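You operate a simulated robot arm through the tools that you are given. There is no shell and no other tool. Be economical: measure what you need, move in short steps, check, and stop when the job is done.

You run a simulated robot arm. Do the job below in one go: nothing can be reset, and whatever is moved stays where it is left.

Task
Put things in order on the top of the centre table. At the end: the red cup stands where the oil brush stood; the white milk bottle stands where the red cup stood; the silver green-cap shaker stands on top of the white dial; the oil brush from the top of the centre table stands where the silver green-cap shaker stood; whatever was shut is shut again. Leave all else as you found it, and nothing knocked over.

The check looks at the end state, three seconds after you hand in, the way a careful person would. Anything else that was tipped, shoved, dropped, spilled or broken makes it a failure. Lids that push on must go on centred and level and be pressed home; caps that screw on are set level and turned clockwise until they are tight.

Robot
A 6-joint arm with a two-finger parallel gripper, fixed in place. Base frame: the origin is at the foot of the arm, x ahead of it, y to its left, z up; the work surface is at about z = 0. Units: mm, degrees, N and s.
With the tool pointing down near the work surface it reaches from about 160 to 420 mm from the base axis. Its first joint turns from -66.0 to 66.0 degrees. Payload 1.57 kg.
The TCP is the grasp point between the finger pads, 30 mm short of the fingertips. In the tool frame z runs along the fingers and y along their closing line. The gripper opens to 80 mm. The fingers are 17 mm wide and 12 mm thick; the gripper's body (40 by 82 mm) begins 80 mm behind the TCP.
Orientation is that of the tool frame in the base frame, as a unit quaternion [x, y, z, w]. With the fingers straight down and closing along the base's y, the tool's x points along the base's -x, its y along +y and its z along -z.

Tools
- The arm moves only by the tool jog_arm. Its argument "steps" is a list of rows, each a list of 6 numbers: the shift along the tool's x, y, z in mm, then the turn, a rotation vector about the tool's x, y, z in degrees. In form: [[tx, ty, tz, ax, ay, az], ...]. A call has 1 to 10 rows; each row shifts and turns the commanded pose from where the row before left it, along the tool's axes as they then stand. "hand" is the gripper command, from -1 (shut) to 1 (fully open), values between in proportion, set as the call begins (left out, the last holds). Each row takes 0.2 s and may step no farther than 50 mm and 8.6 degrees from the row before; otherwise, or with a gripper value out of range, the whole call is refused. A pose out of reach is approached as far as the arm can. The call stops where the force on the tool passes 40 N (or 10 N more than at its start, if that is more) or the arm is blocked; 0.2 s more then pass. Each finger travels about 153 mm/s and halts on what it meets, pressing with about 38 N; the grip force reading is that of the motor and also rises with nothing between the fingers. The clock runs only during rows and for 0.2 s after the last one: add rows that do not move to give the fingers time. It gives the time, the measured TCP pose, the force on the tool (base axes), the opening and the grip force at its end, in the units of the frame above (readings bear some noise), with the torque about the TCP (base axes, N m) and any sound that the robot's microphone picked up, and new pictures: "pictures" is both (left out), scene, wrist or none.
- Cameras (640 x 400 px; columns grow to the right, rows downward): "scene" is fixed at [46.1, -323.9, 422]; the picture's right is [0.82, -0.58, 0.00], its down [-0.36, -0.50, -0.79] and it looks along [0.45, 0.64, -0.62] (base axes); focal length 242 px, centre (320, 200). "wrist" rides on the gripper at [72, -7, -122] in the tool frame; the picture's right is [0.09, 1.00, 0.00], its down [-0.84, 0.08, -0.54] and it looks along [-0.54, 0.05, 0.84] (tool axes); focal length 238 px, centre (320, 200). There is no depth. A picture from a camera that has moved, and an enlarged one, comes with that camera's place and axes in the base frame and with its lens. The place of the scene camera against the robot may be out by one fixed shift of up to 12 mm in any direction.
- enlarge(camera, box): a new picture of the part [left, top, right, bottom] of that camera's present view, enlarged. The clock stands still meanwhile.
- close_job(): hands the job in; it is judged then, once.

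Go step by step. Nothing tells you positions but the pictures and the camera data: compare them with the known pose of the tool, close in by small moves and look again before you grip or let go. The budget is 120 turns and 200 pictures, counting those below and the enlarged ones. Unless the task says otherwise, let go and move clear before handing in, and close with one line.

The tools are called after "Emit:" as a command line: name --pt "numbers of a row" for each row, then --argument value for the rest, lists and objects as JSON in quotes. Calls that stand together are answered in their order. jog_arm: Moves the arm, as the interface text tells. Its arguments: {"type":"object","properties":{"steps":{"type":"array"},"hand":{"type":"number"},"pictures":{"type":"string","enum":["both","scene","wrist","none"]}},"required":["steps"]} The other tools are called the same way: enlarge (camera, box) takes an enlarged picture of a part of a camera's view; close_job () hands the job in.

At the start:

```text
time_s: 0.0
tool_pos: [222.7, -57.2, 264.5]
tcp_rot: [0.0, 1.0, 0.0, 0.001]
ft_force: [-0.3, 0.4, 0.2]
ft_torque: [-0.06, 0.02, 0.01]
finger_gap: 80.1
finger_force: 0.1
```

scene: 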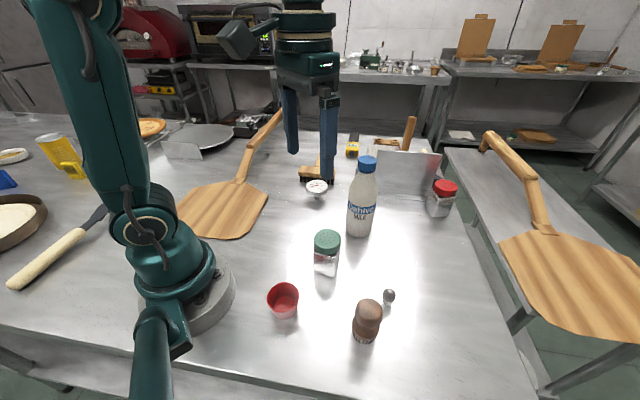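
wrist: 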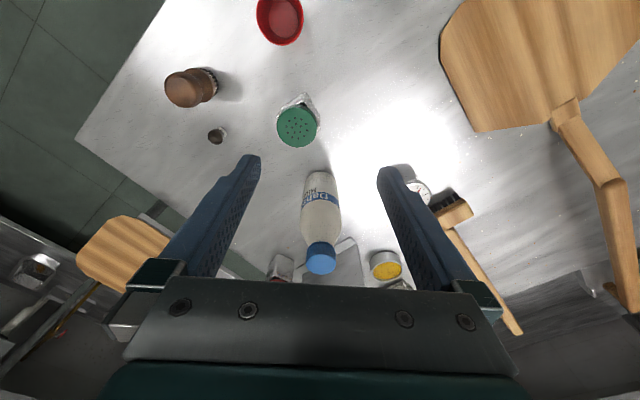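

I'll look closer at the objects to tell which is the oil brush, dial, shaker and cup.

Emit:
enlarge --camera "scene" --box '[240, 220, 420, 350]'

Emit:
enlarge --camera "scene" --box '[270, 110, 470, 240]'

Emit:
enlarge --camera "wrist" --box '[150, 0, 350, 150]'

Emit:
enlarge --camera "wrist" --box '[250, 150, 500, 300]'

Emit:
enlarge --camera "scene" --box '[330, 30, 470, 110]'

```text
3.08 times, centred on (330, 285) of scene
camera zoom: at [46.1, -323.9, 422.0], right [0.82, -0.58, 0.0], down [-0.36, -0.5, -0.79], along [0.45, 0.64, -0.62], focal length 744 px, centre (289, -62)
```

zoom: 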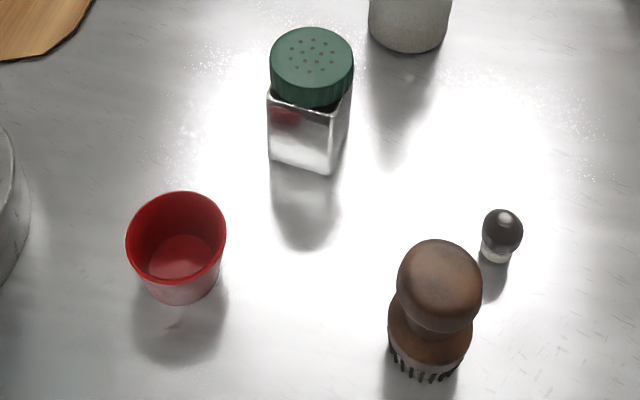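

```text
3.08 times, centred on (370, 175) of scene
camera zoom: at [46.1, -323.9, 422.0], right [0.82, -0.58, 0.0], down [-0.36, -0.5, -0.79], along [0.45, 0.64, -0.62], focal length 744 px, centre (166, 277)
```

zoom: 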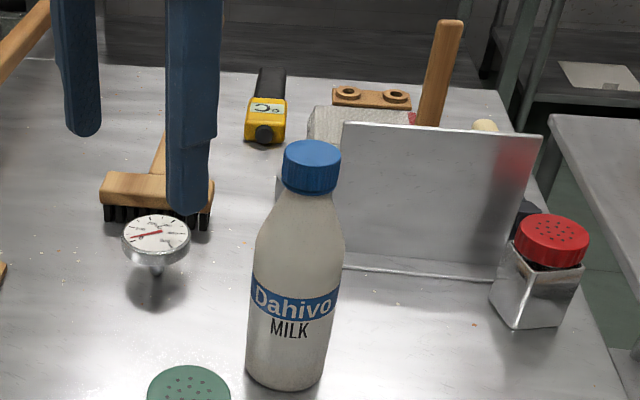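

```text
2.67 times, centred on (250, 75) of wrist
camera zoom: at [149.7, -62.7, 385.5], right [-0.09, 1.0, 0.0], down [0.84, 0.08, 0.54], along [0.54, 0.05, -0.84], focal length 636 px, centre (507, 533)
```

zoom: 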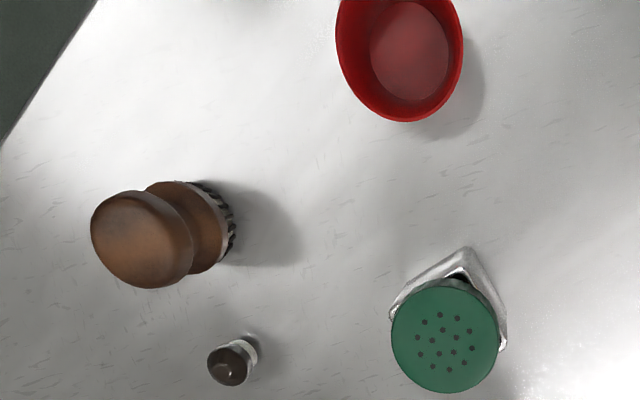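

```text
2.56 times, centred on (375, 225) of wrist
camera zoom: at [149.7, -62.7, 385.5], right [-0.09, 1.0, 0.0], down [0.84, 0.08, 0.54], along [0.54, 0.05, -0.84], focal length 610 px, centre (179, 136)
```

zoom: 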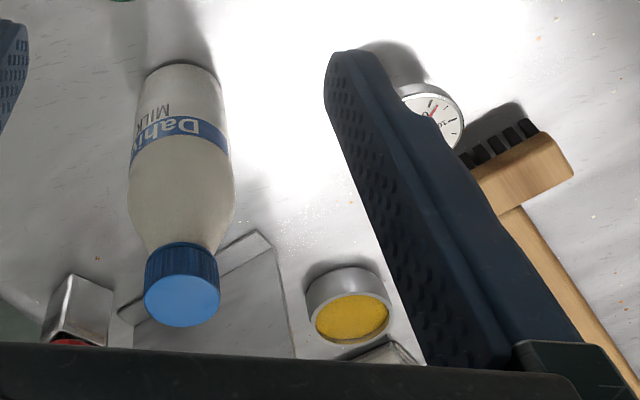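

```text
4.57 times, centred on (400, 70) of scene
camera zoom: at [46.1, -323.9, 422.0], right [0.82, -0.58, 0.0], down [-0.36, -0.5, -0.79], along [0.45, 0.64, -0.62], focal length 1105 px, centre (-46, 794)
```

zoom: 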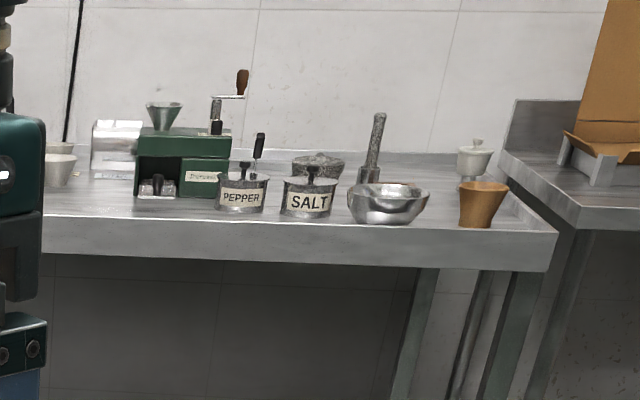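

The oil brush is the brown knob with bristles (about 205,-228). The green shaker is near (235,-83), the cup near (124,-110), the milk near (367,-37) and the dial near (349,125), raised on a stem. The order will be shaker, brush, cup, milk, so I first move above the shaker for a better look.

Emit:
jog_arm --pt "-6 -12 37 0 0 0" --pt "-6 -12 37 0 0 0" --pt "0 0 0 0 0 0" --hand 1

Emit:
enlarge --camera "wrist" --box '[220, 40, 420, 165]'

Emit:
enlarge --camera "scene" --box '[280, 210, 380, 290]'

```text
time_s: 0.8
tool_pos: [234.4, -81.5, 188.2]
tcp_rot: [-0.001, 1.0, -0.001, 0.001]
ft_force: [0.8, -0.8, 0.7]
ft_torque: [-0.03, 0.02, 0.01]
finger_gap: 79.8
finger_force: 0.1
camera wrist: at [161.8, -86.7, 310.3], right [-0.09, 1.0, 0.0], down [0.84, 0.08, 0.54], along [0.54, 0.05, -0.84], focal length 238 px, centre (320, 200)
```

scene: 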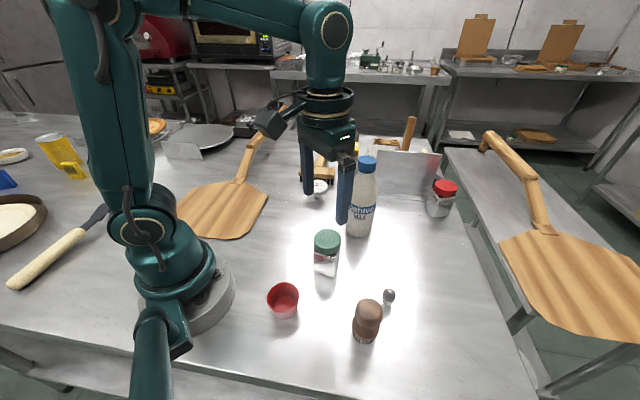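
wrist: 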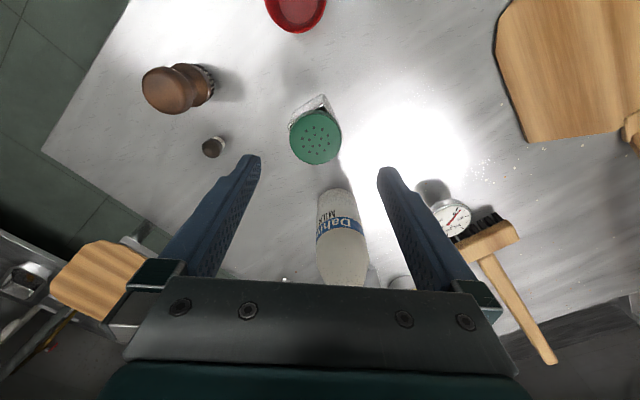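

```text
3.20 times, centred on (320, 102) of wrist
camera zoom: at [161.8, -86.7, 310.3], right [-0.09, 1.0, 0.0], down [0.84, 0.08, 0.54], along [0.54, 0.05, -0.84], focal length 763 px, centre (320, 512)
```

zoom: 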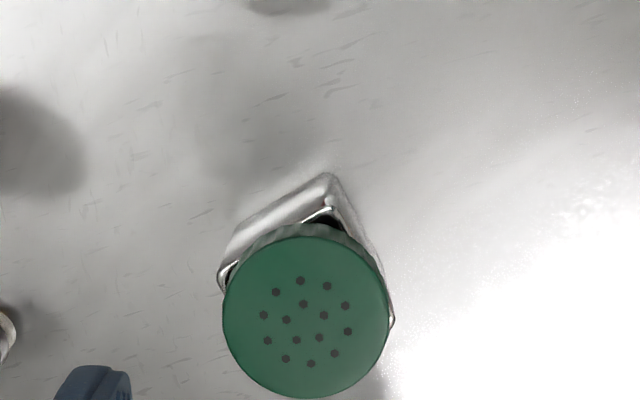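

```text
5.00 times, centred on (330, 250) of scene
camera zoom: at [46.1, -323.9, 422.0], right [0.82, -0.58, 0.0], down [-0.36, -0.5, -0.79], along [0.45, 0.64, -0.62], focal length 1209 px, centre (270, -50)
```

zoom: 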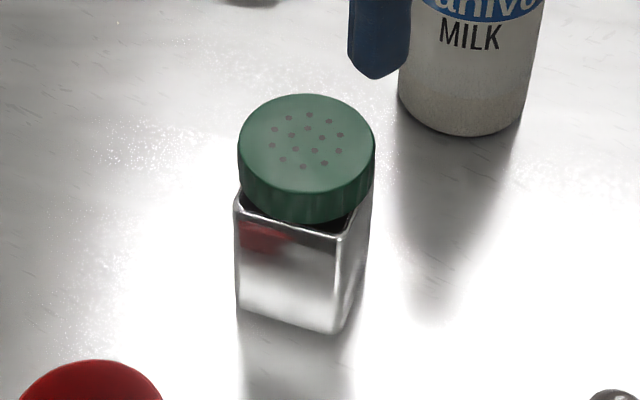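

The shaker is about 95 mm tall with a ~49 mm cap, centred near (234,-84). Its faces are turned about 38°. I'll rotate the gripper to match and come down partway.

Emit:
jog_arm --pt "0 -2.5 10 0 0 -7.7" --pt "0 0 10 0 0 -7.7" --pt "0 0 10 0 0 -7.7" --pt "0 0 10 0 0 -7.7" --pt "0 0 5 0 0 -7.7" --pt "0 0 0 0 0 0" --hand 1

Emit:
enlarge --camera "wrist" --box '[200, 40, 440, 190]'

```text
time_s: 2.2
tool_pos: [235.5, -85.4, 144.7]
tcp_rot: [-0.331, 0.944, 0.0, 0.001]
ft_force: [-0.2, -0.1, 0.0]
ft_torque: [0.01, -0.01, -0.01]
finger_gap: 80.2
finger_force: 0.1
camera wrist: at [182.3, -133.7, 266.5], right [-0.69, 0.72, 0.0], down [0.6, 0.58, 0.54], along [0.39, 0.38, -0.84], focal length 238 px, centre (320, 200)
```

scene: 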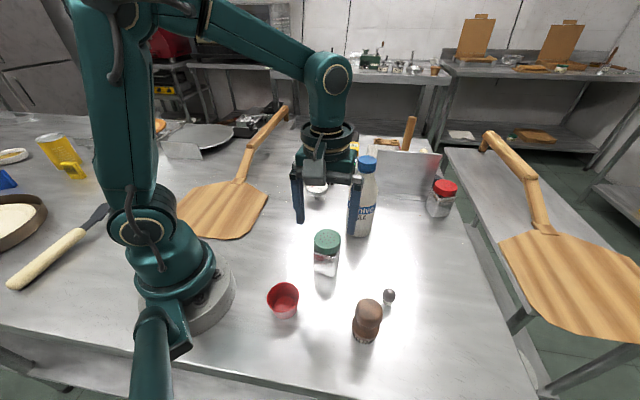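
wrist: 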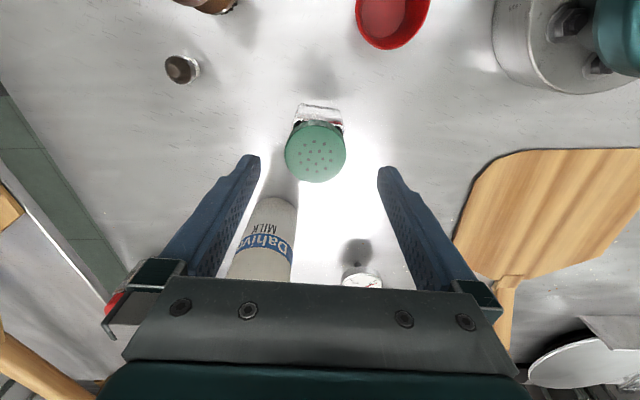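

```text
2.67 times, centred on (320, 115) of wrist
camera zoom: at [182.3, -133.7, 266.5], right [-0.69, 0.72, 0.0], down [0.6, 0.58, 0.54], along [0.39, 0.38, -0.84], focal length 636 px, centre (320, 427)
```

zoom: 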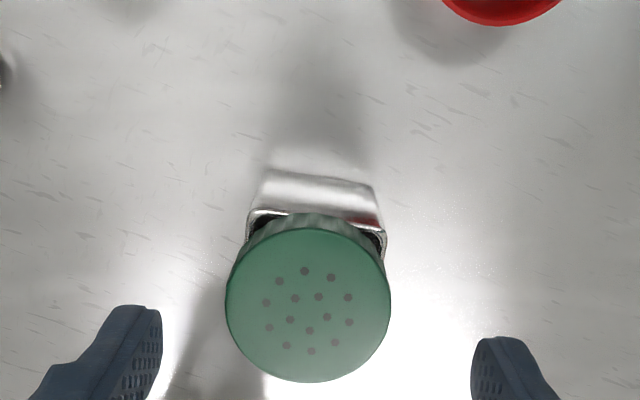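

The gripper is aligned to within about 3° and centred. I'll trim the turn, descend to about z=82 and close.

Emit:
jog_arm --pt "0 0 21 0 0 2.5" --pt "0 0 21 0 0 0" --pt "0 0 20 0 0 0" --pt "0 0 0 0 0 0" --hand 1

Emit:
enlarge --camera "scene" --box '[270, 190, 390, 290]'

```text
time_s: 3.2
tool_pos: [234.4, -84.3, 83.1]
tcp_rot: [-0.309, 0.951, -0.001, 0.001]
ft_force: [0.8, 0.4, -0.7]
ft_torque: [0.01, 0.01, 0.0]
finger_gap: 80.2
finger_force: 0.2
camera wrist: at [179.5, -130.3, 205.0], right [-0.66, 0.75, 0.0], down [0.63, 0.55, 0.54], along [0.41, 0.36, -0.84], focal length 238 px, centre (320, 200)
```

scene: 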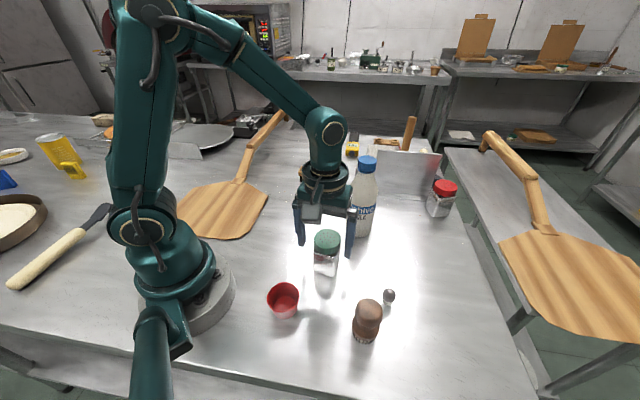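
wrist: 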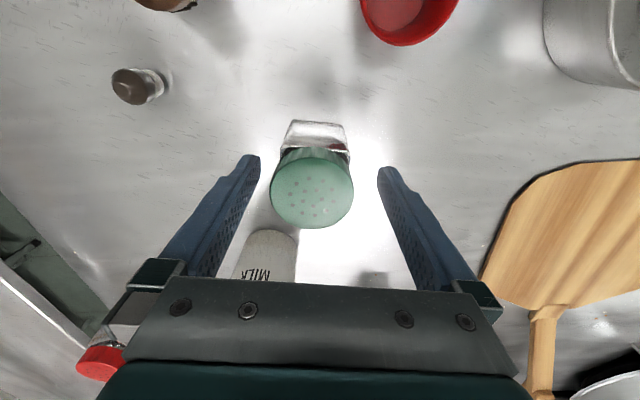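

```text
4.00 times, centred on (330, 240) of scene
camera zoom: at [46.1, -323.9, 422.0], right [0.82, -0.58, 0.0], down [-0.36, -0.5, -0.79], along [0.45, 0.64, -0.62], focal length 967 px, centre (280, 40)
```

zoom: 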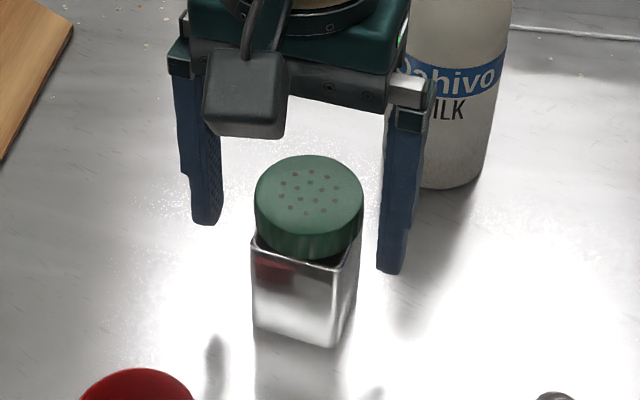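

Combining the wrist views puts the cap top at z≈83 and the shaker centre at about (237.5,-85). I'll shift about 3 mm, go lower to z≈60, then close.

Emit:
jog_arm --pt "-2 -2.3 0 0 0 0" --pt "0 0 12 0 0 0" --pt "0 0 11 0 0 0" --pt "0 0 0 0 0 0" --hand 1 --pictures "none"

Emit:
jog_arm --pt "0 0 0 0 0 0" --pt "0 0 0 0 0 0" --pt "0 0 0 0 0 0" --hand -1

Emit:
enlarge --camera "scene" --box '[270, 190, 390, 290]'

```text
time_s: 4.2
tool_pos: [239.1, -84.1, 58.1]
tcp_rot: [-0.309, 0.951, -0.001, 0.001]
ft_force: [-0.1, 0.1, 0.3]
ft_torque: [-0.03, 0.0, -0.01]
finger_gap: 79.9
finger_force: 0.0
```

```text
time_s: 5.0
tool_pos: [237.6, -83.5, 58.9]
tcp_rot: [-0.309, 0.951, -0.002, 0.001]
ft_force: [0.9, 0.0, 1.2]
ft_torque: [-0.02, 0.0, 0.0]
finger_gap: 49.5
finger_force: 38.1
camera wrist: at [183.0, -130.4, 181.1], right [-0.66, 0.75, 0.0], down [0.63, 0.56, 0.54], along [0.41, 0.36, -0.84], focal length 238 px, centre (320, 200)
```

scene: 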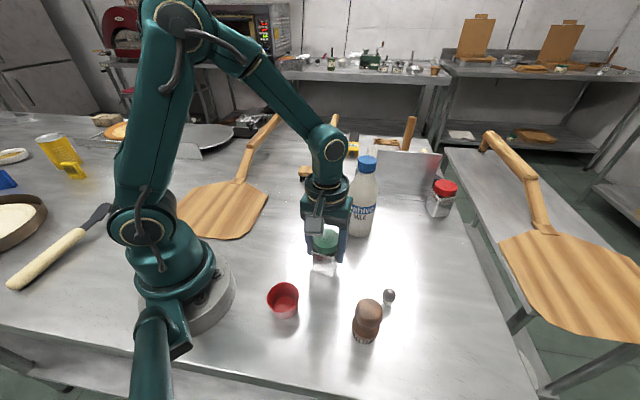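
wrist: 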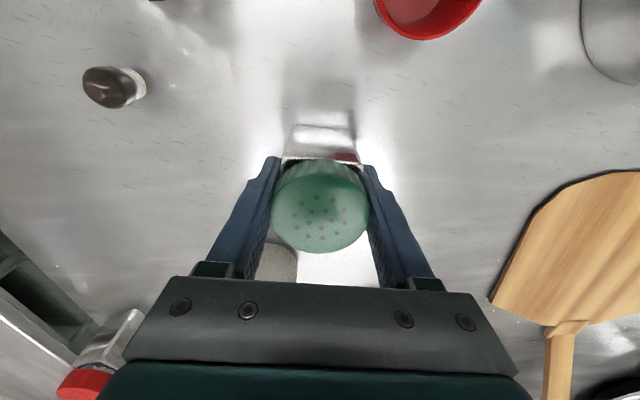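

```text
4.00 times, centred on (330, 240) of scene
camera zoom: at [46.1, -323.9, 422.0], right [0.82, -0.58, 0.0], down [-0.36, -0.5, -0.79], along [0.45, 0.64, -0.62], focal length 967 px, centre (280, 40)
```

zoom: 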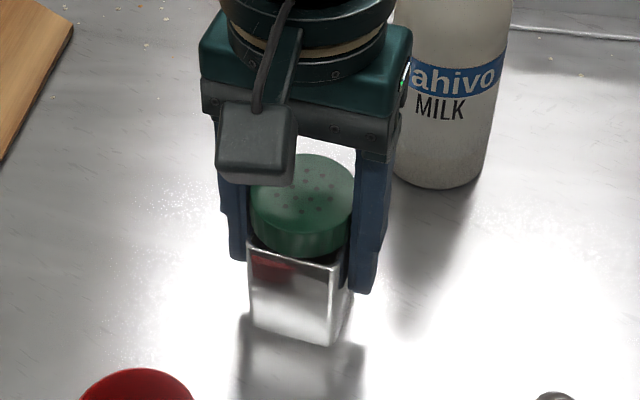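

The shaker is gripped by its cap, with a gap of 49.5 mm. Next I lift it and swing it to the left, away from the bottle, to look at the dial.

Emit:
jog_arm --pt "0 0 -5 0 0 0" --pt "0 0 -10 0 0 0" --pt "0 0 -25 0 0 0" --pt "0 0 -30 0 0 0" --pt "0 0 -30 0 0 0" --pt "-19.5 30.3 0 0 0 0" --pt "-19.5 30.3 0 0 0 0" --pt "-19.5 30.3 0 0 0 0" --pt "-19.5 30.3 0 0 0 0" --pt "0 0 0 0 0 0" --hand -1

Emit:
enlarge --camera "scene" --box '[250, 130, 400, 240]'

```text
time_s: 7.2
tool_pos: [231.5, 61.8, 160.4]
tcp_rot: [-0.309, 0.951, -0.001, 0.0]
ft_force: [-0.6, -1.0, -1.1]
ft_torque: [0.01, 0.01, 0.02]
finger_gap: 49.4
finger_force: 37.8
camera wrist: at [176.1, 14.7, 282.6], right [-0.66, 0.75, 0.0], down [0.63, 0.55, 0.54], along [0.41, 0.36, -0.84], focal length 238 px, centre (320, 200)
```

scene: 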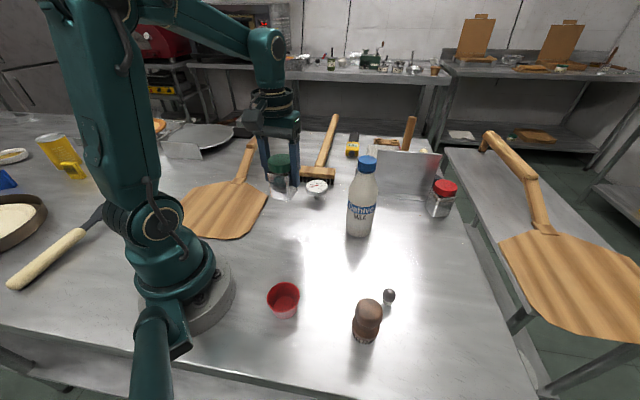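
wrist: 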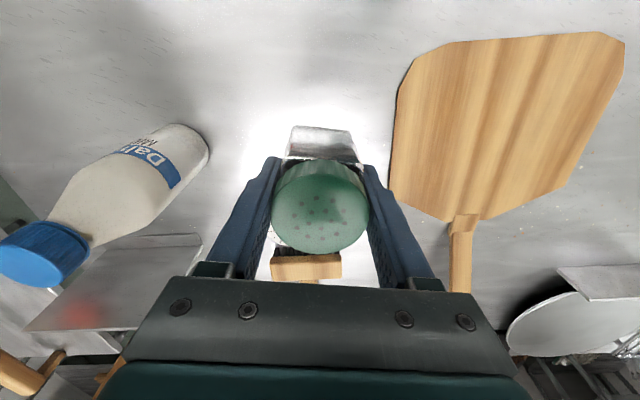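

```text
3.64 times, centred on (325, 185) of scene
camera zoom: at [46.1, -323.9, 422.0], right [0.82, -0.58, 0.0], down [-0.36, -0.5, -0.79], along [0.45, 0.64, -0.62], focal length 879 px, centre (302, 254)
```

zoom: 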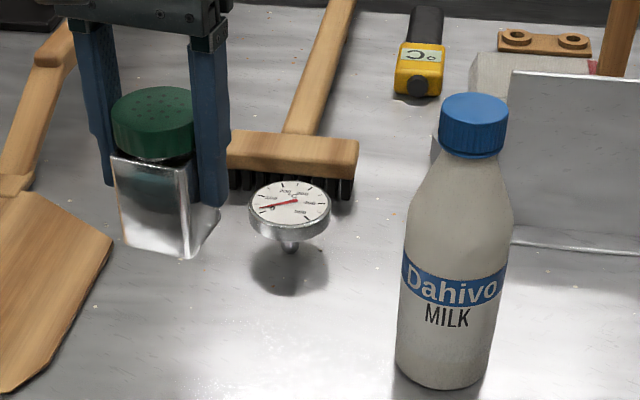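

The shaker hangs level. The dial is a mushroom shape with a face about 40 mm wide near (345,118) and z≈45. I'll turn the gripper square again and step back so the wrist camera can see the dial beside the fingers.

Emit:
jog_arm --pt "-6.9 -40.2 0 0 0 0" --pt "-6.9 -40.3 0 0 0 0" --pt "0 0 0 0 0 7.2" --pt "0 0 0 0 0 7.2" --pt "0 0 0 0 0 7.2" --pt "0 0 0 0 0 7.2" --pt "0 0 0 0 0 7.2" --pt "0 0 0 0 0 0" --hand -1 --pictures "wrist"

Emit:
enlarge --camera "wrist" --box '[360, 120, 500, 240]'

```text
time_s: 9.0
tool_pos: [287.5, 3.5, 159.6]
tcp_rot: [0.0, 1.0, 0.001, 0.002]
ft_force: [-0.2, 0.6, -1.4]
ft_torque: [0.0, 0.0, 0.01]
finger_gap: 49.4
finger_force: 38.0
camera wrist: at [214.8, -2.2, 281.9], right [-0.09, 1.0, 0.0], down [0.84, 0.08, 0.54], along [0.54, 0.05, -0.84], focal length 238 px, centre (320, 200)
```

wrist: 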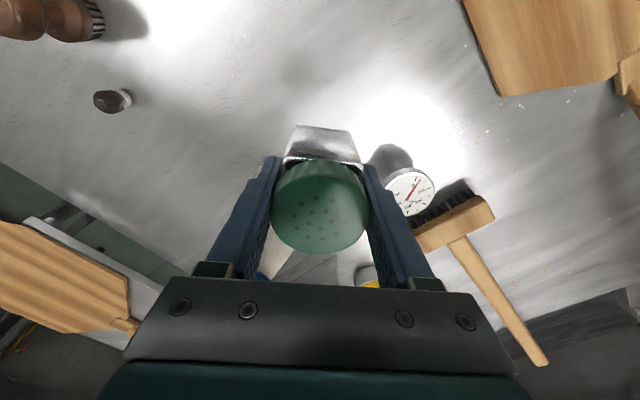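

```text
3.33 times, centred on (430, 180) of wrist
camera zoom: at [214.8, -2.2, 281.9], right [-0.09, 1.0, 0.0], down [0.84, 0.08, 0.54], along [0.54, 0.05, -0.84], focal length 794 px, centre (-47, 267)
```

zoom: 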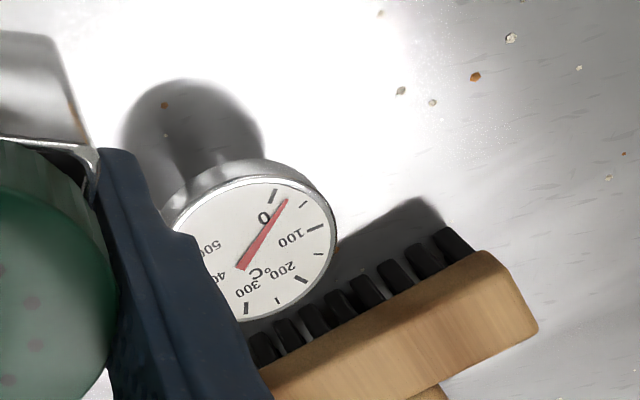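

The dial face is about 58 mm across, centred near (350,115.5), with its top near z=46. I'll move above it, stay about 20 mm clear, and check from the scene camera.

Emit:
jog_arm --pt "-21 37 0 0 0 0" --pt "-21 37 0 0 0 0" --pt "-21 37.5 0 0 0 0" --pt "0 0 20 0 0 0" --pt "0 0 15 0 0 0" --pt "0 0 0 0 0 0" --hand -1

Emit:
enlarge --camera "scene" --box '[270, 130, 370, 220]'

Emit:
enlarge --camera "wrist" --box '[240, 80, 400, 260]'

```text
time_s: 10.4
tool_pos: [350.5, 115.2, 123.8]
tcp_rot: [0.0, 1.0, 0.0, 0.001]
ft_force: [-0.8, -0.2, -1.5]
ft_torque: [0.01, 0.0, 0.01]
finger_gap: 49.7
finger_force: 37.8
camera wrist: at [277.5, 109.1, 247.2], right [-0.09, 1.0, 0.0], down [0.84, 0.08, 0.54], along [0.54, 0.05, -0.84], focal length 238 px, centre (320, 200)
```

scene: 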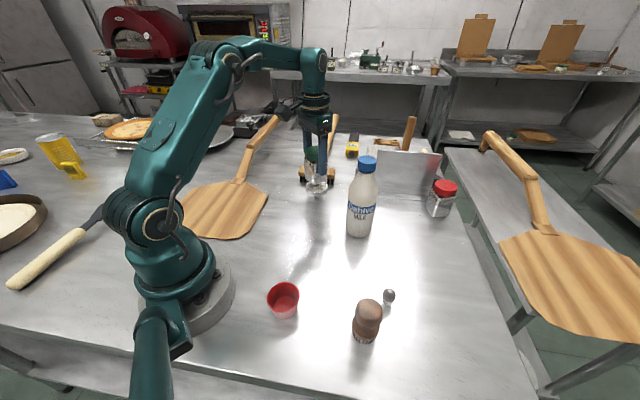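
wrist: 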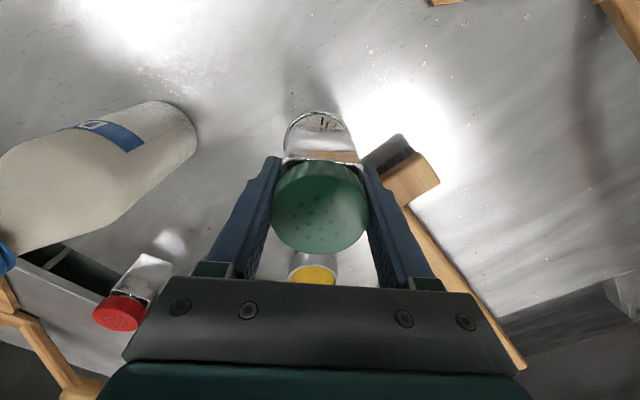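

```text
4.44 times, centred on (320, 175) of scene
camera zoom: at [46.1, -323.9, 422.0], right [0.82, -0.58, 0.0], down [-0.36, -0.5, -0.79], along [0.45, 0.64, -0.62], focal length 1074 px, centre (320, 311)
```

zoom: 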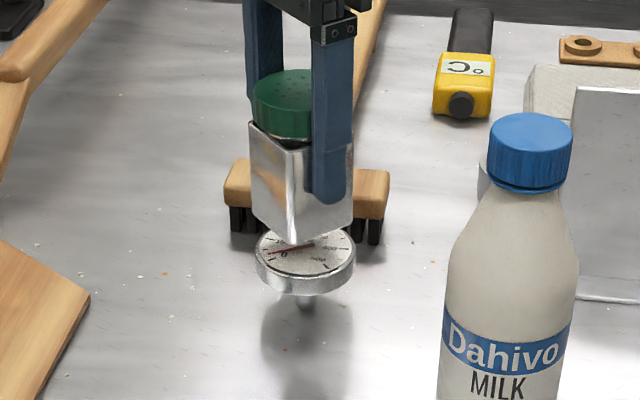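

```text
2.22 times, centred on (320, 170) of wrist
camera zoom: at [277.5, 109.1, 247.2], right [-0.09, 1.0, 0.0], down [0.84, 0.08, 0.54], along [0.54, 0.05, -0.84], focal length 530 px, centre (320, 267)
```

zoom: 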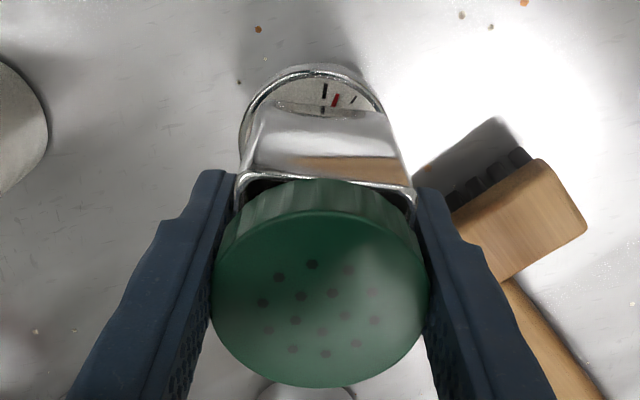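

The horizontal alignment looks right to within a few mm, but the dial height is uncertain (34–46). I'll lower a little and look again so the gap can be judged directly.

Emit:
jog_arm --pt "0 0 5 0 0 0" --pt "0 0 5 0 0 0" --pt "0 0 0 0 0 0" --hand -1 --pictures "none"

Emit:
enlarge --camera "scene" --box '[292, 150, 348, 206]'

Emit:
enlarge --camera "wrist" --box '[270, 90, 370, 170]'

```text
time_s: 11.2
tool_pos: [350.9, 113.0, 114.6]
tcp_rot: [0.0, 1.0, 0.0, 0.002]
ft_force: [-0.3, -0.2, -1.1]
ft_torque: [0.0, 0.04, -0.01]
finger_gap: 49.6
finger_force: 38.5
```

```text
7.14 times, centred on (320, 178) of scene
camera zoom: at [46.1, -323.9, 422.0], right [0.82, -0.58, 0.0], down [-0.36, -0.5, -0.79], along [0.45, 0.64, -0.62], focal length 1726 px, centre (320, 357)
```

zoom: 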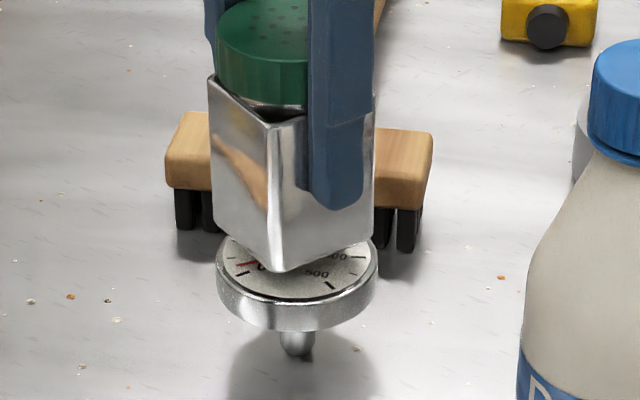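

```text
5.00 times, centred on (320, 130) of wrist
camera zoom: at [278.0, 109.0, 237.4], right [-0.09, 1.0, 0.0], down [0.84, 0.08, 0.54], along [0.54, 0.05, -0.84], focal length 1192 px, centre (320, 550)
```

zoom: 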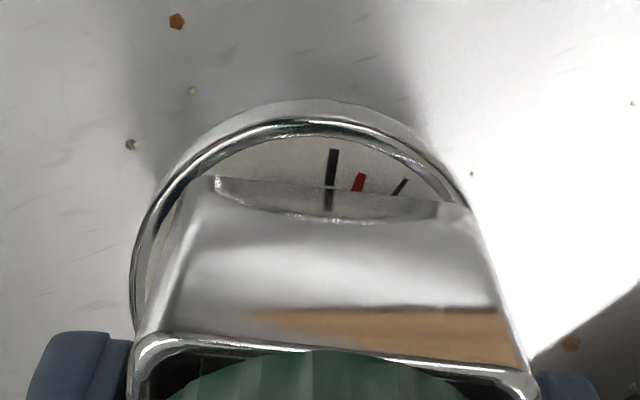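

The dial centre is about 4.5 mm to the −y side of the shaker. I'll correct that and lower gently, watching the force.

Emit:
jog_arm --pt "0 -4.5 0 0 0 0" --pt "0 0 3 0 0 0" --pt "0 0 3 0 0 0" --pt "0 0 0 0 0 0" --pt "0 0 0 0 0 0" --hand -1 --pictures "none"

Emit:
enlarge --camera "scene" --box '[292, 150, 348, 206]'

Emit:
enlarge --camera "wrist" --box '[270, 90, 370, 170]'

```text
time_s: 12.4
tool_pos: [351.2, 110.5, 108.8]
tcp_rot: [0.0, 1.0, 0.0, 0.002]
ft_force: [0.8, -0.1, -0.9]
ft_torque: [0.0, -0.02, -0.01]
finger_gap: 49.4
finger_force: 37.9
```

```text
7.14 times, centred on (320, 178) of scene
camera zoom: at [46.1, -323.9, 422.0], right [0.82, -0.58, 0.0], down [-0.36, -0.5, -0.79], along [0.45, 0.64, -0.62], focal length 1726 px, centre (320, 357)
```

zoom: 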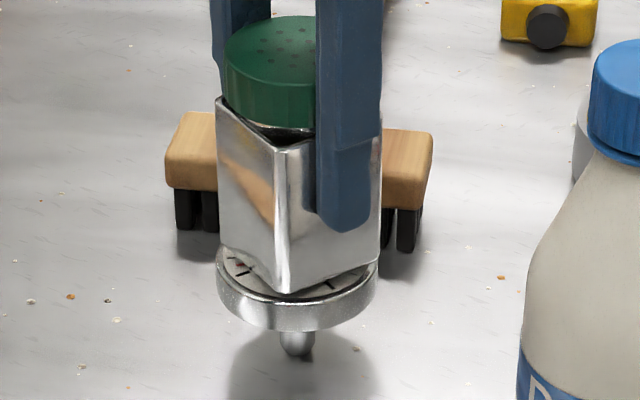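

```text
5.00 times, centred on (320, 130) of wrist
camera zoom: at [278.0, 104.4, 230.5], right [-0.09, 1.0, 0.0], down [0.84, 0.08, 0.54], along [0.54, 0.05, -0.84], focal length 1192 px, centre (320, 550)
```

zoom: 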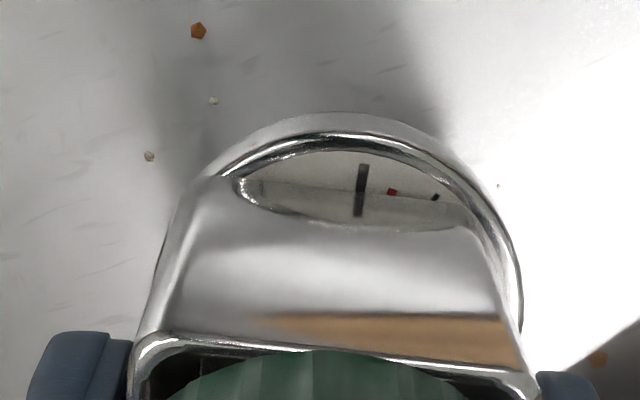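

The shaker is centred now, so I'll lower in small steps until contact.

Emit:
jog_arm --pt "0 0 1.5 0 0 0" --pt "0 0 1.5 0 0 0" --pt "0 0 0 0 0 0" --hand -1 --pictures "none"

Emit:
enlarge --camera "scene" --box '[292, 150, 348, 206]'

```text
time_s: 13.2
tool_pos: [351.5, 109.1, 105.7]
tcp_rot: [-0.001, 1.0, -0.001, 0.0]
ft_force: [-0.9, -0.3, -1.8]
ft_torque: [0.0, -0.02, -0.03]
finger_gap: 49.5
finger_force: 38.0
```

```text
7.14 times, centred on (320, 178) of scene
camera zoom: at [46.1, -323.9, 422.0], right [0.82, -0.58, 0.0], down [-0.36, -0.5, -0.79], along [0.45, 0.64, -0.62], focal length 1726 px, centre (320, 357)
```

zoom: 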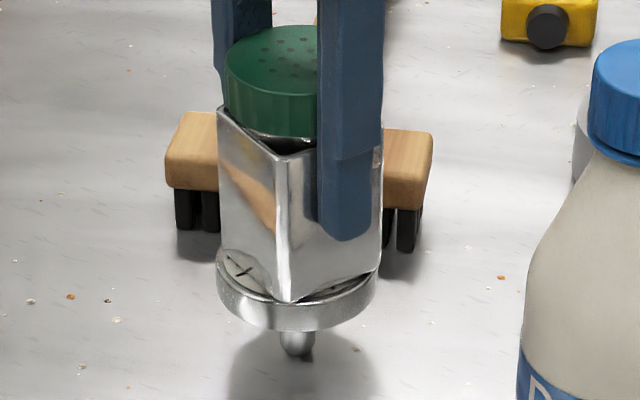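

Emit:
jog_arm --pt "0 0 1 0 0 0" --pt "0 0 0.5 0 0 0" --pt "0 0 0 0 0 0" --hand -1 --pictures "none"

Emit:
enlarge --camera "scene" --box '[302, 170, 338, 206]'

```text
time_s: 14.0
tool_pos: [350.1, 108.5, 104.0]
tcp_rot: [-0.001, 1.0, 0.0, 0.002]
ft_force: [0.0, -0.4, -0.9]
ft_torque: [0.01, 0.03, 0.02]
finger_gap: 49.3
finger_force: 37.7
```

```text
11.11 times, centred on (320, 188) of scene
camera zoom: at [46.1, -323.9, 422.0], right [0.82, -0.58, 0.0], down [-0.36, -0.5, -0.79], along [0.45, 0.64, -0.62], focal length 2686 px, centre (320, 333)
```

zoom: 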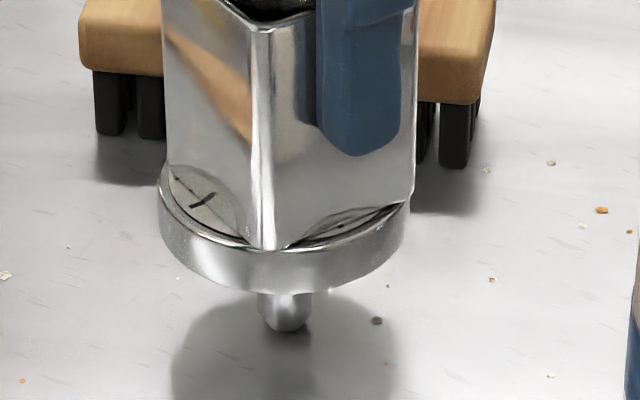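

Emit:
jog_arm --pt "0 0 0.7 0 0 0" --pt "0 0 0 0 0 0" --hand -1 --pictures "none"

Emit:
jog_arm --pt "0 0 0.7 0 0 0" --pt "0 0 0 0 0 0" --hand -1 --pictures "none"

Emit:
enlarge --camera "scene" --box '[302, 170, 338, 206]'

```text
time_s: 14.6
tool_pos: [350.3, 110.2, 103.7]
tcp_rot: [0.0, 1.0, 0.0, 0.001]
ft_force: [0.0, -0.8, 0.9]
ft_torque: [-0.03, 0.03, -0.04]
finger_gap: 49.2
finger_force: 38.4
```

```text
time_s: 15.2
tool_pos: [351.5, 110.0, 104.3]
tcp_rot: [0.0, 1.0, 0.001, 0.002]
ft_force: [-0.2, 0.2, 3.2]
ft_torque: [-0.02, 0.02, 0.02]
finger_gap: 49.5
finger_force: 38.0
```

```text
11.11 times, centred on (320, 188) of scene
camera zoom: at [46.1, -323.9, 422.0], right [0.82, -0.58, 0.0], down [-0.36, -0.5, -0.79], along [0.45, 0.64, -0.62], focal length 2686 px, centre (320, 333)
```

zoom: 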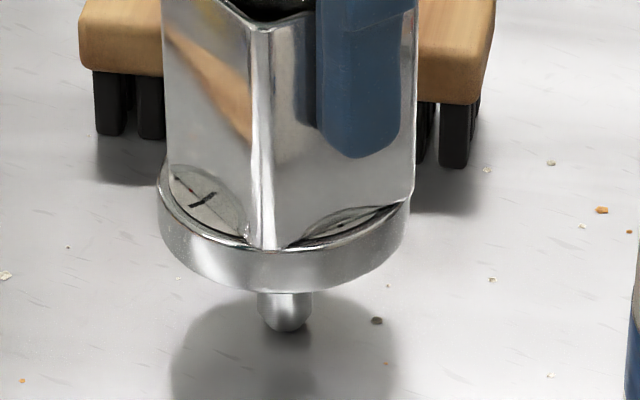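

The shaker is seated at about 3 N. I'll open gently and check it stands.

Emit:
jog_arm --pt "0 0 0 0 0 0" --pt "0 0 0 0 0 0" --pt "0 0 0 0 0 0" --hand 0.5 --pictures "wrist"

Emit:
enlarge --camera "scene" --box '[292, 140, 358, 206]'

```text
time_s: 16.0
tool_pos: [350.6, 111.1, 104.1]
tcp_rot: [0.0, 1.0, 0.001, 0.002]
ft_force: [-0.8, -0.2, -0.4]
ft_torque: [-0.01, 0.04, 0.01]
finger_gap: 59.9
finger_force: 0.0
camera wrist: at [278.3, 104.2, 225.3], right [-0.09, 1.0, 0.0], down [0.84, 0.08, 0.54], along [0.54, 0.05, -0.84], focal length 238 px, centre (320, 200)
```

wrist: 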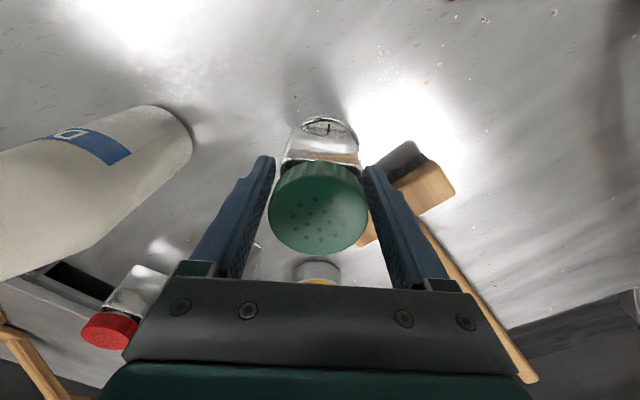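

```text
6.06 times, centred on (325, 173) of scene
camera zoom: at [46.1, -323.9, 422.0], right [0.82, -0.58, 0.0], down [-0.36, -0.5, -0.79], along [0.45, 0.64, -0.62], focal length 1465 px, centre (290, 364)
```

zoom: 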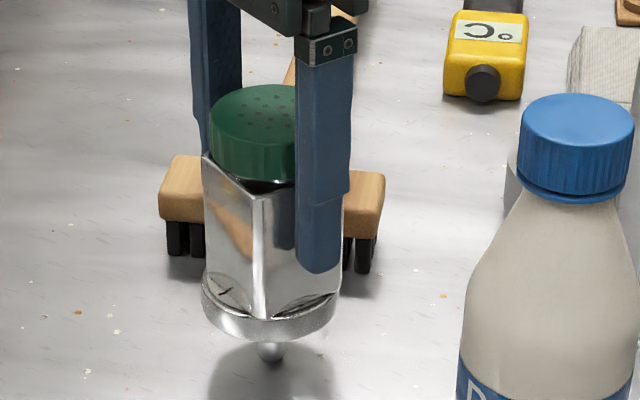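

The shaker stands on the dial. I'll open wider, rise straight up, back off and travel around to the brush.

Emit:
jog_arm --pt "0 0 0 0 0 0" --pt "0 0 -10 0 0 0" --pt "0 0 -30 0 0 0" --pt "0 0 -35 0 0 0" --pt "40 0 0 0 0 0" --pt "40 -20 0 0 0 0" --pt "30 -40 0 0 0 0" --pt "10 -45 0 0 0 0" --pt "10 -45 0 0 0 0" --pt "0 0 0 0 0 0" --hand 1 --pictures "scene"

Emit:
jog_arm --pt "5 -45 0 0 0 0" --pt "5 -45 0 0 0 0" --pt "5 -45 0 0 0 0" --pt "0 -35 5 0 0 0" --pt "0 0 0 0 0 0" --pictures "both"

Emit:
enlarge --camera "wrist" --box '[240, 60, 420, 180]'

```text
time_s: 18.2
tool_pos: [218.1, -42.1, 175.5]
tcp_rot: [-0.001, 1.0, 0.001, 0.002]
ft_force: [-0.7, -0.4, -0.3]
ft_torque: [0.03, -0.02, 0.0]
finger_gap: 80.1
finger_force: 0.1
```

scene: 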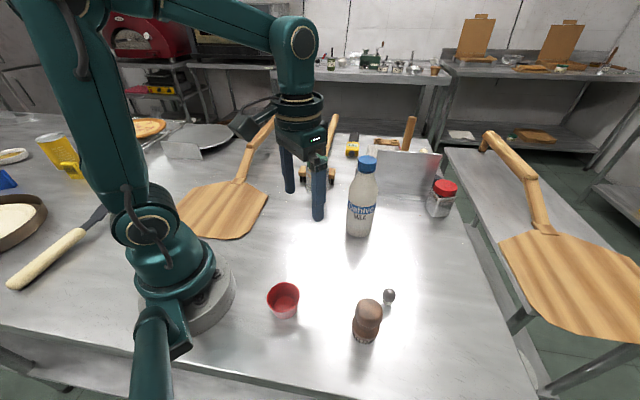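

```text
time_s: 19.4
tool_pos: [204.5, -208.9, 172.4]
tcp_rot: [0.0, 1.0, 0.0, 0.002]
ft_force: [-0.3, -0.4, -0.5]
ft_torque: [0.02, 0.01, 0.02]
finger_gap: 80.2
finger_force: 0.0
camera wrist: at [132.8, -215.6, 294.5], right [-0.09, 1.0, 0.0], down [0.84, 0.08, 0.54], along [0.54, 0.05, -0.84], focal length 238 px, centre (320, 200)
```

scene: 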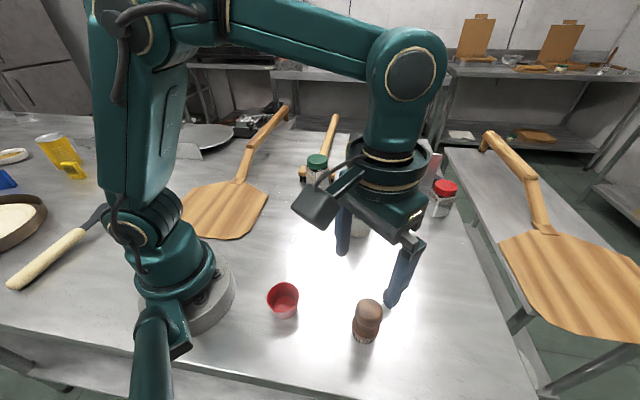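
wrist: 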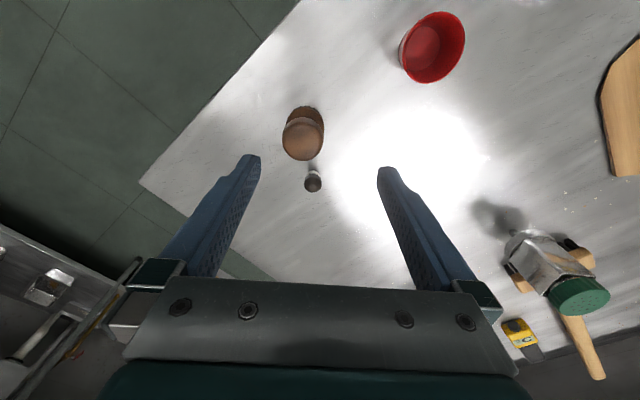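

```text
3.33 times, centred on (330, 120) of wrist
camera zoom: at [132.8, -215.6, 294.5], right [-0.09, 1.0, 0.0], down [0.84, 0.08, 0.54], along [0.54, 0.05, -0.84], focal length 794 px, centre (287, 467)
```

zoom: 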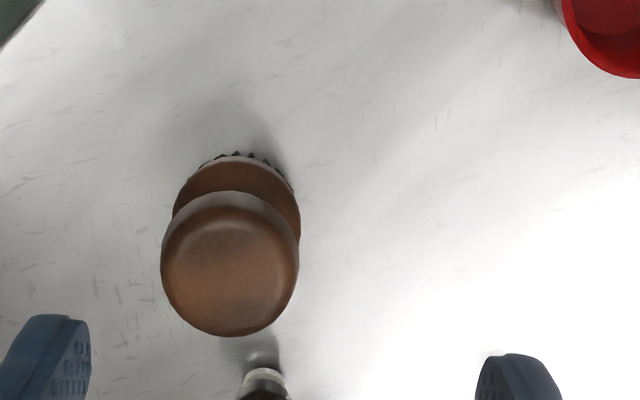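

The oil brush is near (206,-225.5), about 70 mm tall, with its knob and collar both about 41 mm wide. I'll move over it and look again.

Emit:
jog_arm --pt "-1 -16.5 20 0 0 0" --pt "0 0 35 0 0 0" --pt "0 0 0 0 0 0" --hand 1

Emit:
enlarge --camera "scene" --box '[310, 250, 430, 350]'

```text
time_s: 20.2
tool_pos: [205.7, -227.2, 117.2]
tcp_rot: [0.0, 1.0, 0.0, 0.002]
ft_force: [0.7, -0.3, 0.3]
ft_torque: [0.01, 0.01, 0.01]
finger_gap: 80.0
finger_force: 0.1
camera wrist: at [133.2, -233.0, 239.3], right [-0.09, 1.0, 0.0], down [0.84, 0.08, 0.54], along [0.54, 0.05, -0.84], focal length 238 px, centre (320, 200)
```

scene: 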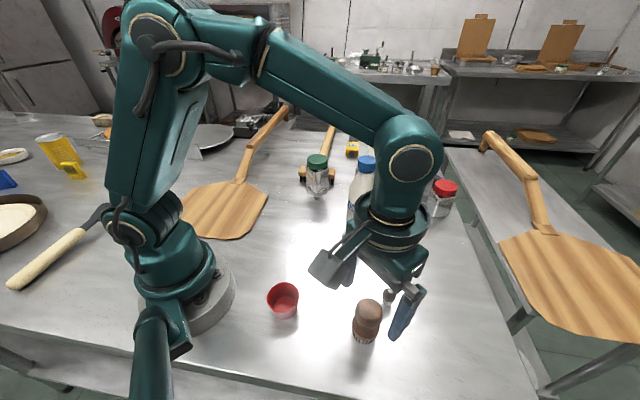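
wrist: 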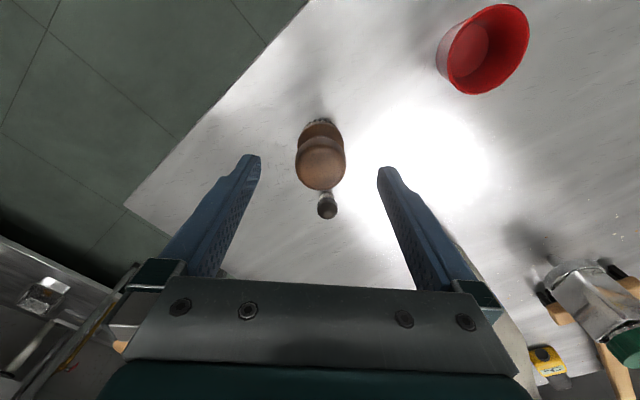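

```text
4.00 times, centred on (370, 300) of scene
camera zoom: at [46.1, -323.9, 422.0], right [0.82, -0.58, 0.0], down [-0.36, -0.5, -0.79], along [0.45, 0.64, -0.62], focal length 967 px, centre (120, -200)
```

zoom: 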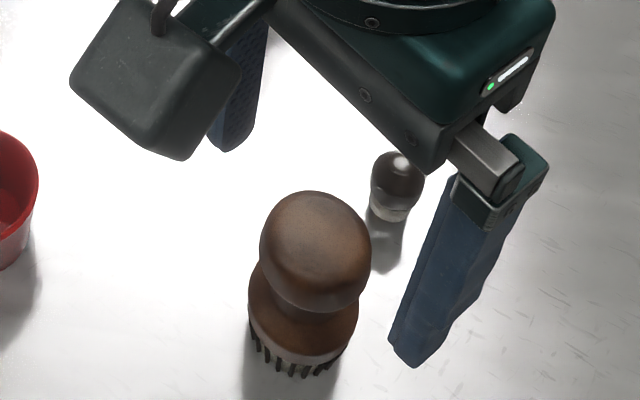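

Aligned. I'll descend so that the pads span the knob and collar.

Emit:
jog_arm --pt "0 0 25 0 0 0" --pt "0 0 22 0 0 0" --pt "0 0 19 0 0 0" --pt "0 0 0 0 0 0" --hand 1

Emit:
enlarge --camera "scene" --box '[310, 260, 430, 360]'

```text
time_s: 21.2
tool_pos: [207.6, -227.4, 51.2]
tcp_rot: [0.0, 1.0, 0.0, 0.002]
ft_force: [0.7, -0.6, -0.5]
ft_torque: [0.01, -0.03, -0.01]
finger_gap: 80.3
finger_force: 0.1
camera wrist: at [134.3, -232.1, 173.4], right [-0.09, 1.0, 0.0], down [0.84, 0.08, 0.54], along [0.54, 0.05, -0.84], focal length 238 px, centre (320, 200)
```

scene: 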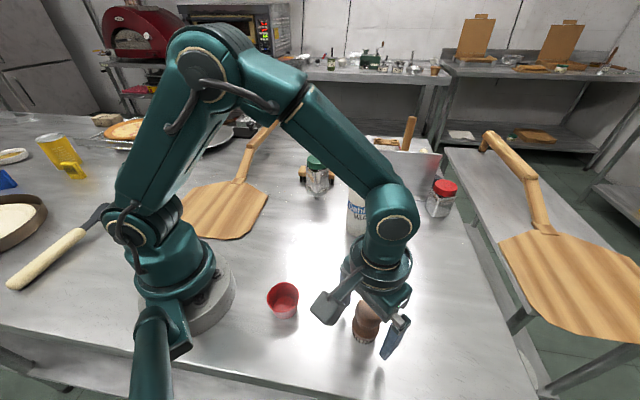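
wrist: 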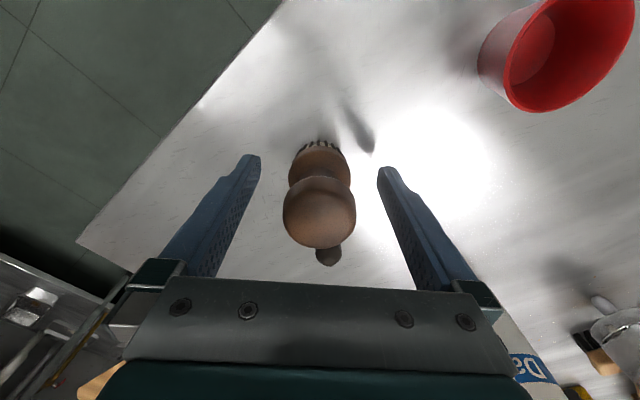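

```text
4.00 times, centred on (370, 310) of scene
camera zoom: at [46.1, -323.9, 422.0], right [0.82, -0.58, 0.0], down [-0.36, -0.5, -0.79], along [0.45, 0.64, -0.62], focal length 967 px, centre (120, -240)
```

zoom: 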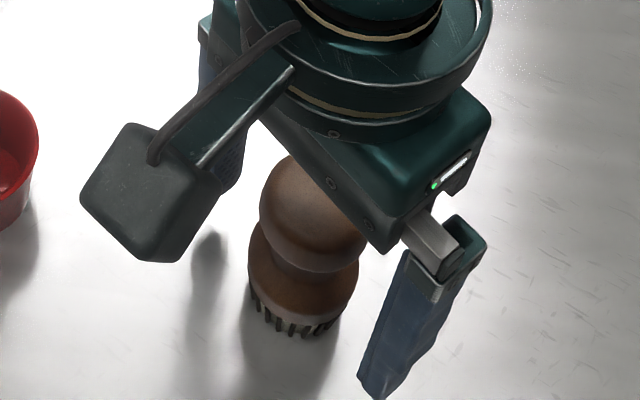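

Emit:
jog_arm --pt "0 0 0 0 0 0" --pt "0 0 0 0 0 0" --pt "0 0 0 0 0 0" --hand -1

Emit:
enlarge --camera "wrist" --box '[250, 120, 390, 270]'

```text
time_s: 22.0
tool_pos: [207.1, -225.6, 52.1]
tcp_rot: [0.0, 1.0, 0.0, 0.002]
ft_force: [0.1, -0.6, -0.3]
ft_torque: [0.04, 0.03, 0.0]
finger_gap: 42.1
finger_force: 38.0
camera wrist: at [134.3, -232.2, 173.7], right [-0.09, 1.0, 0.0], down [0.84, 0.08, 0.54], along [0.54, 0.05, -0.84], focal length 238 px, centre (320, 200)
```

scene: 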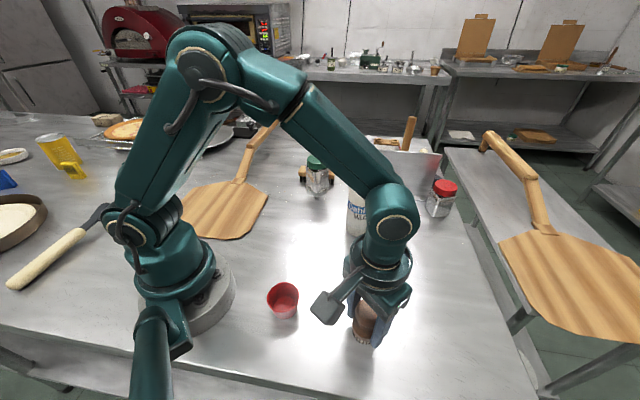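
wrist: 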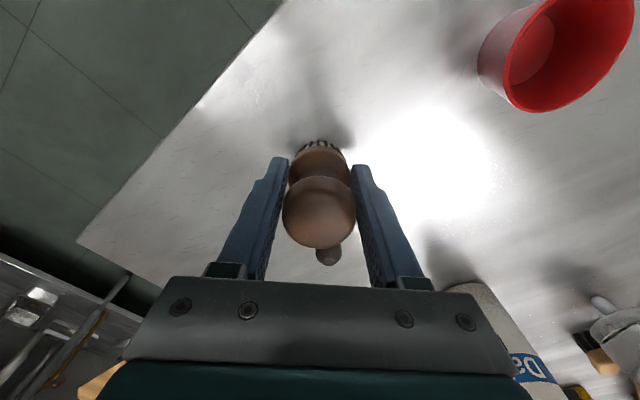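

```text
2.67 times, centred on (320, 195) of wrist
camera zoom: at [134.3, -232.2, 173.7], right [-0.09, 1.0, 0.0], down [0.84, 0.08, 0.54], along [0.54, 0.05, -0.84], focal length 636 px, centre (320, 213)
```

zoom: 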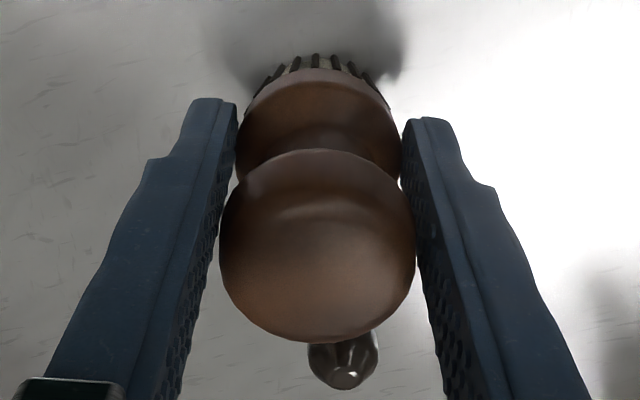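

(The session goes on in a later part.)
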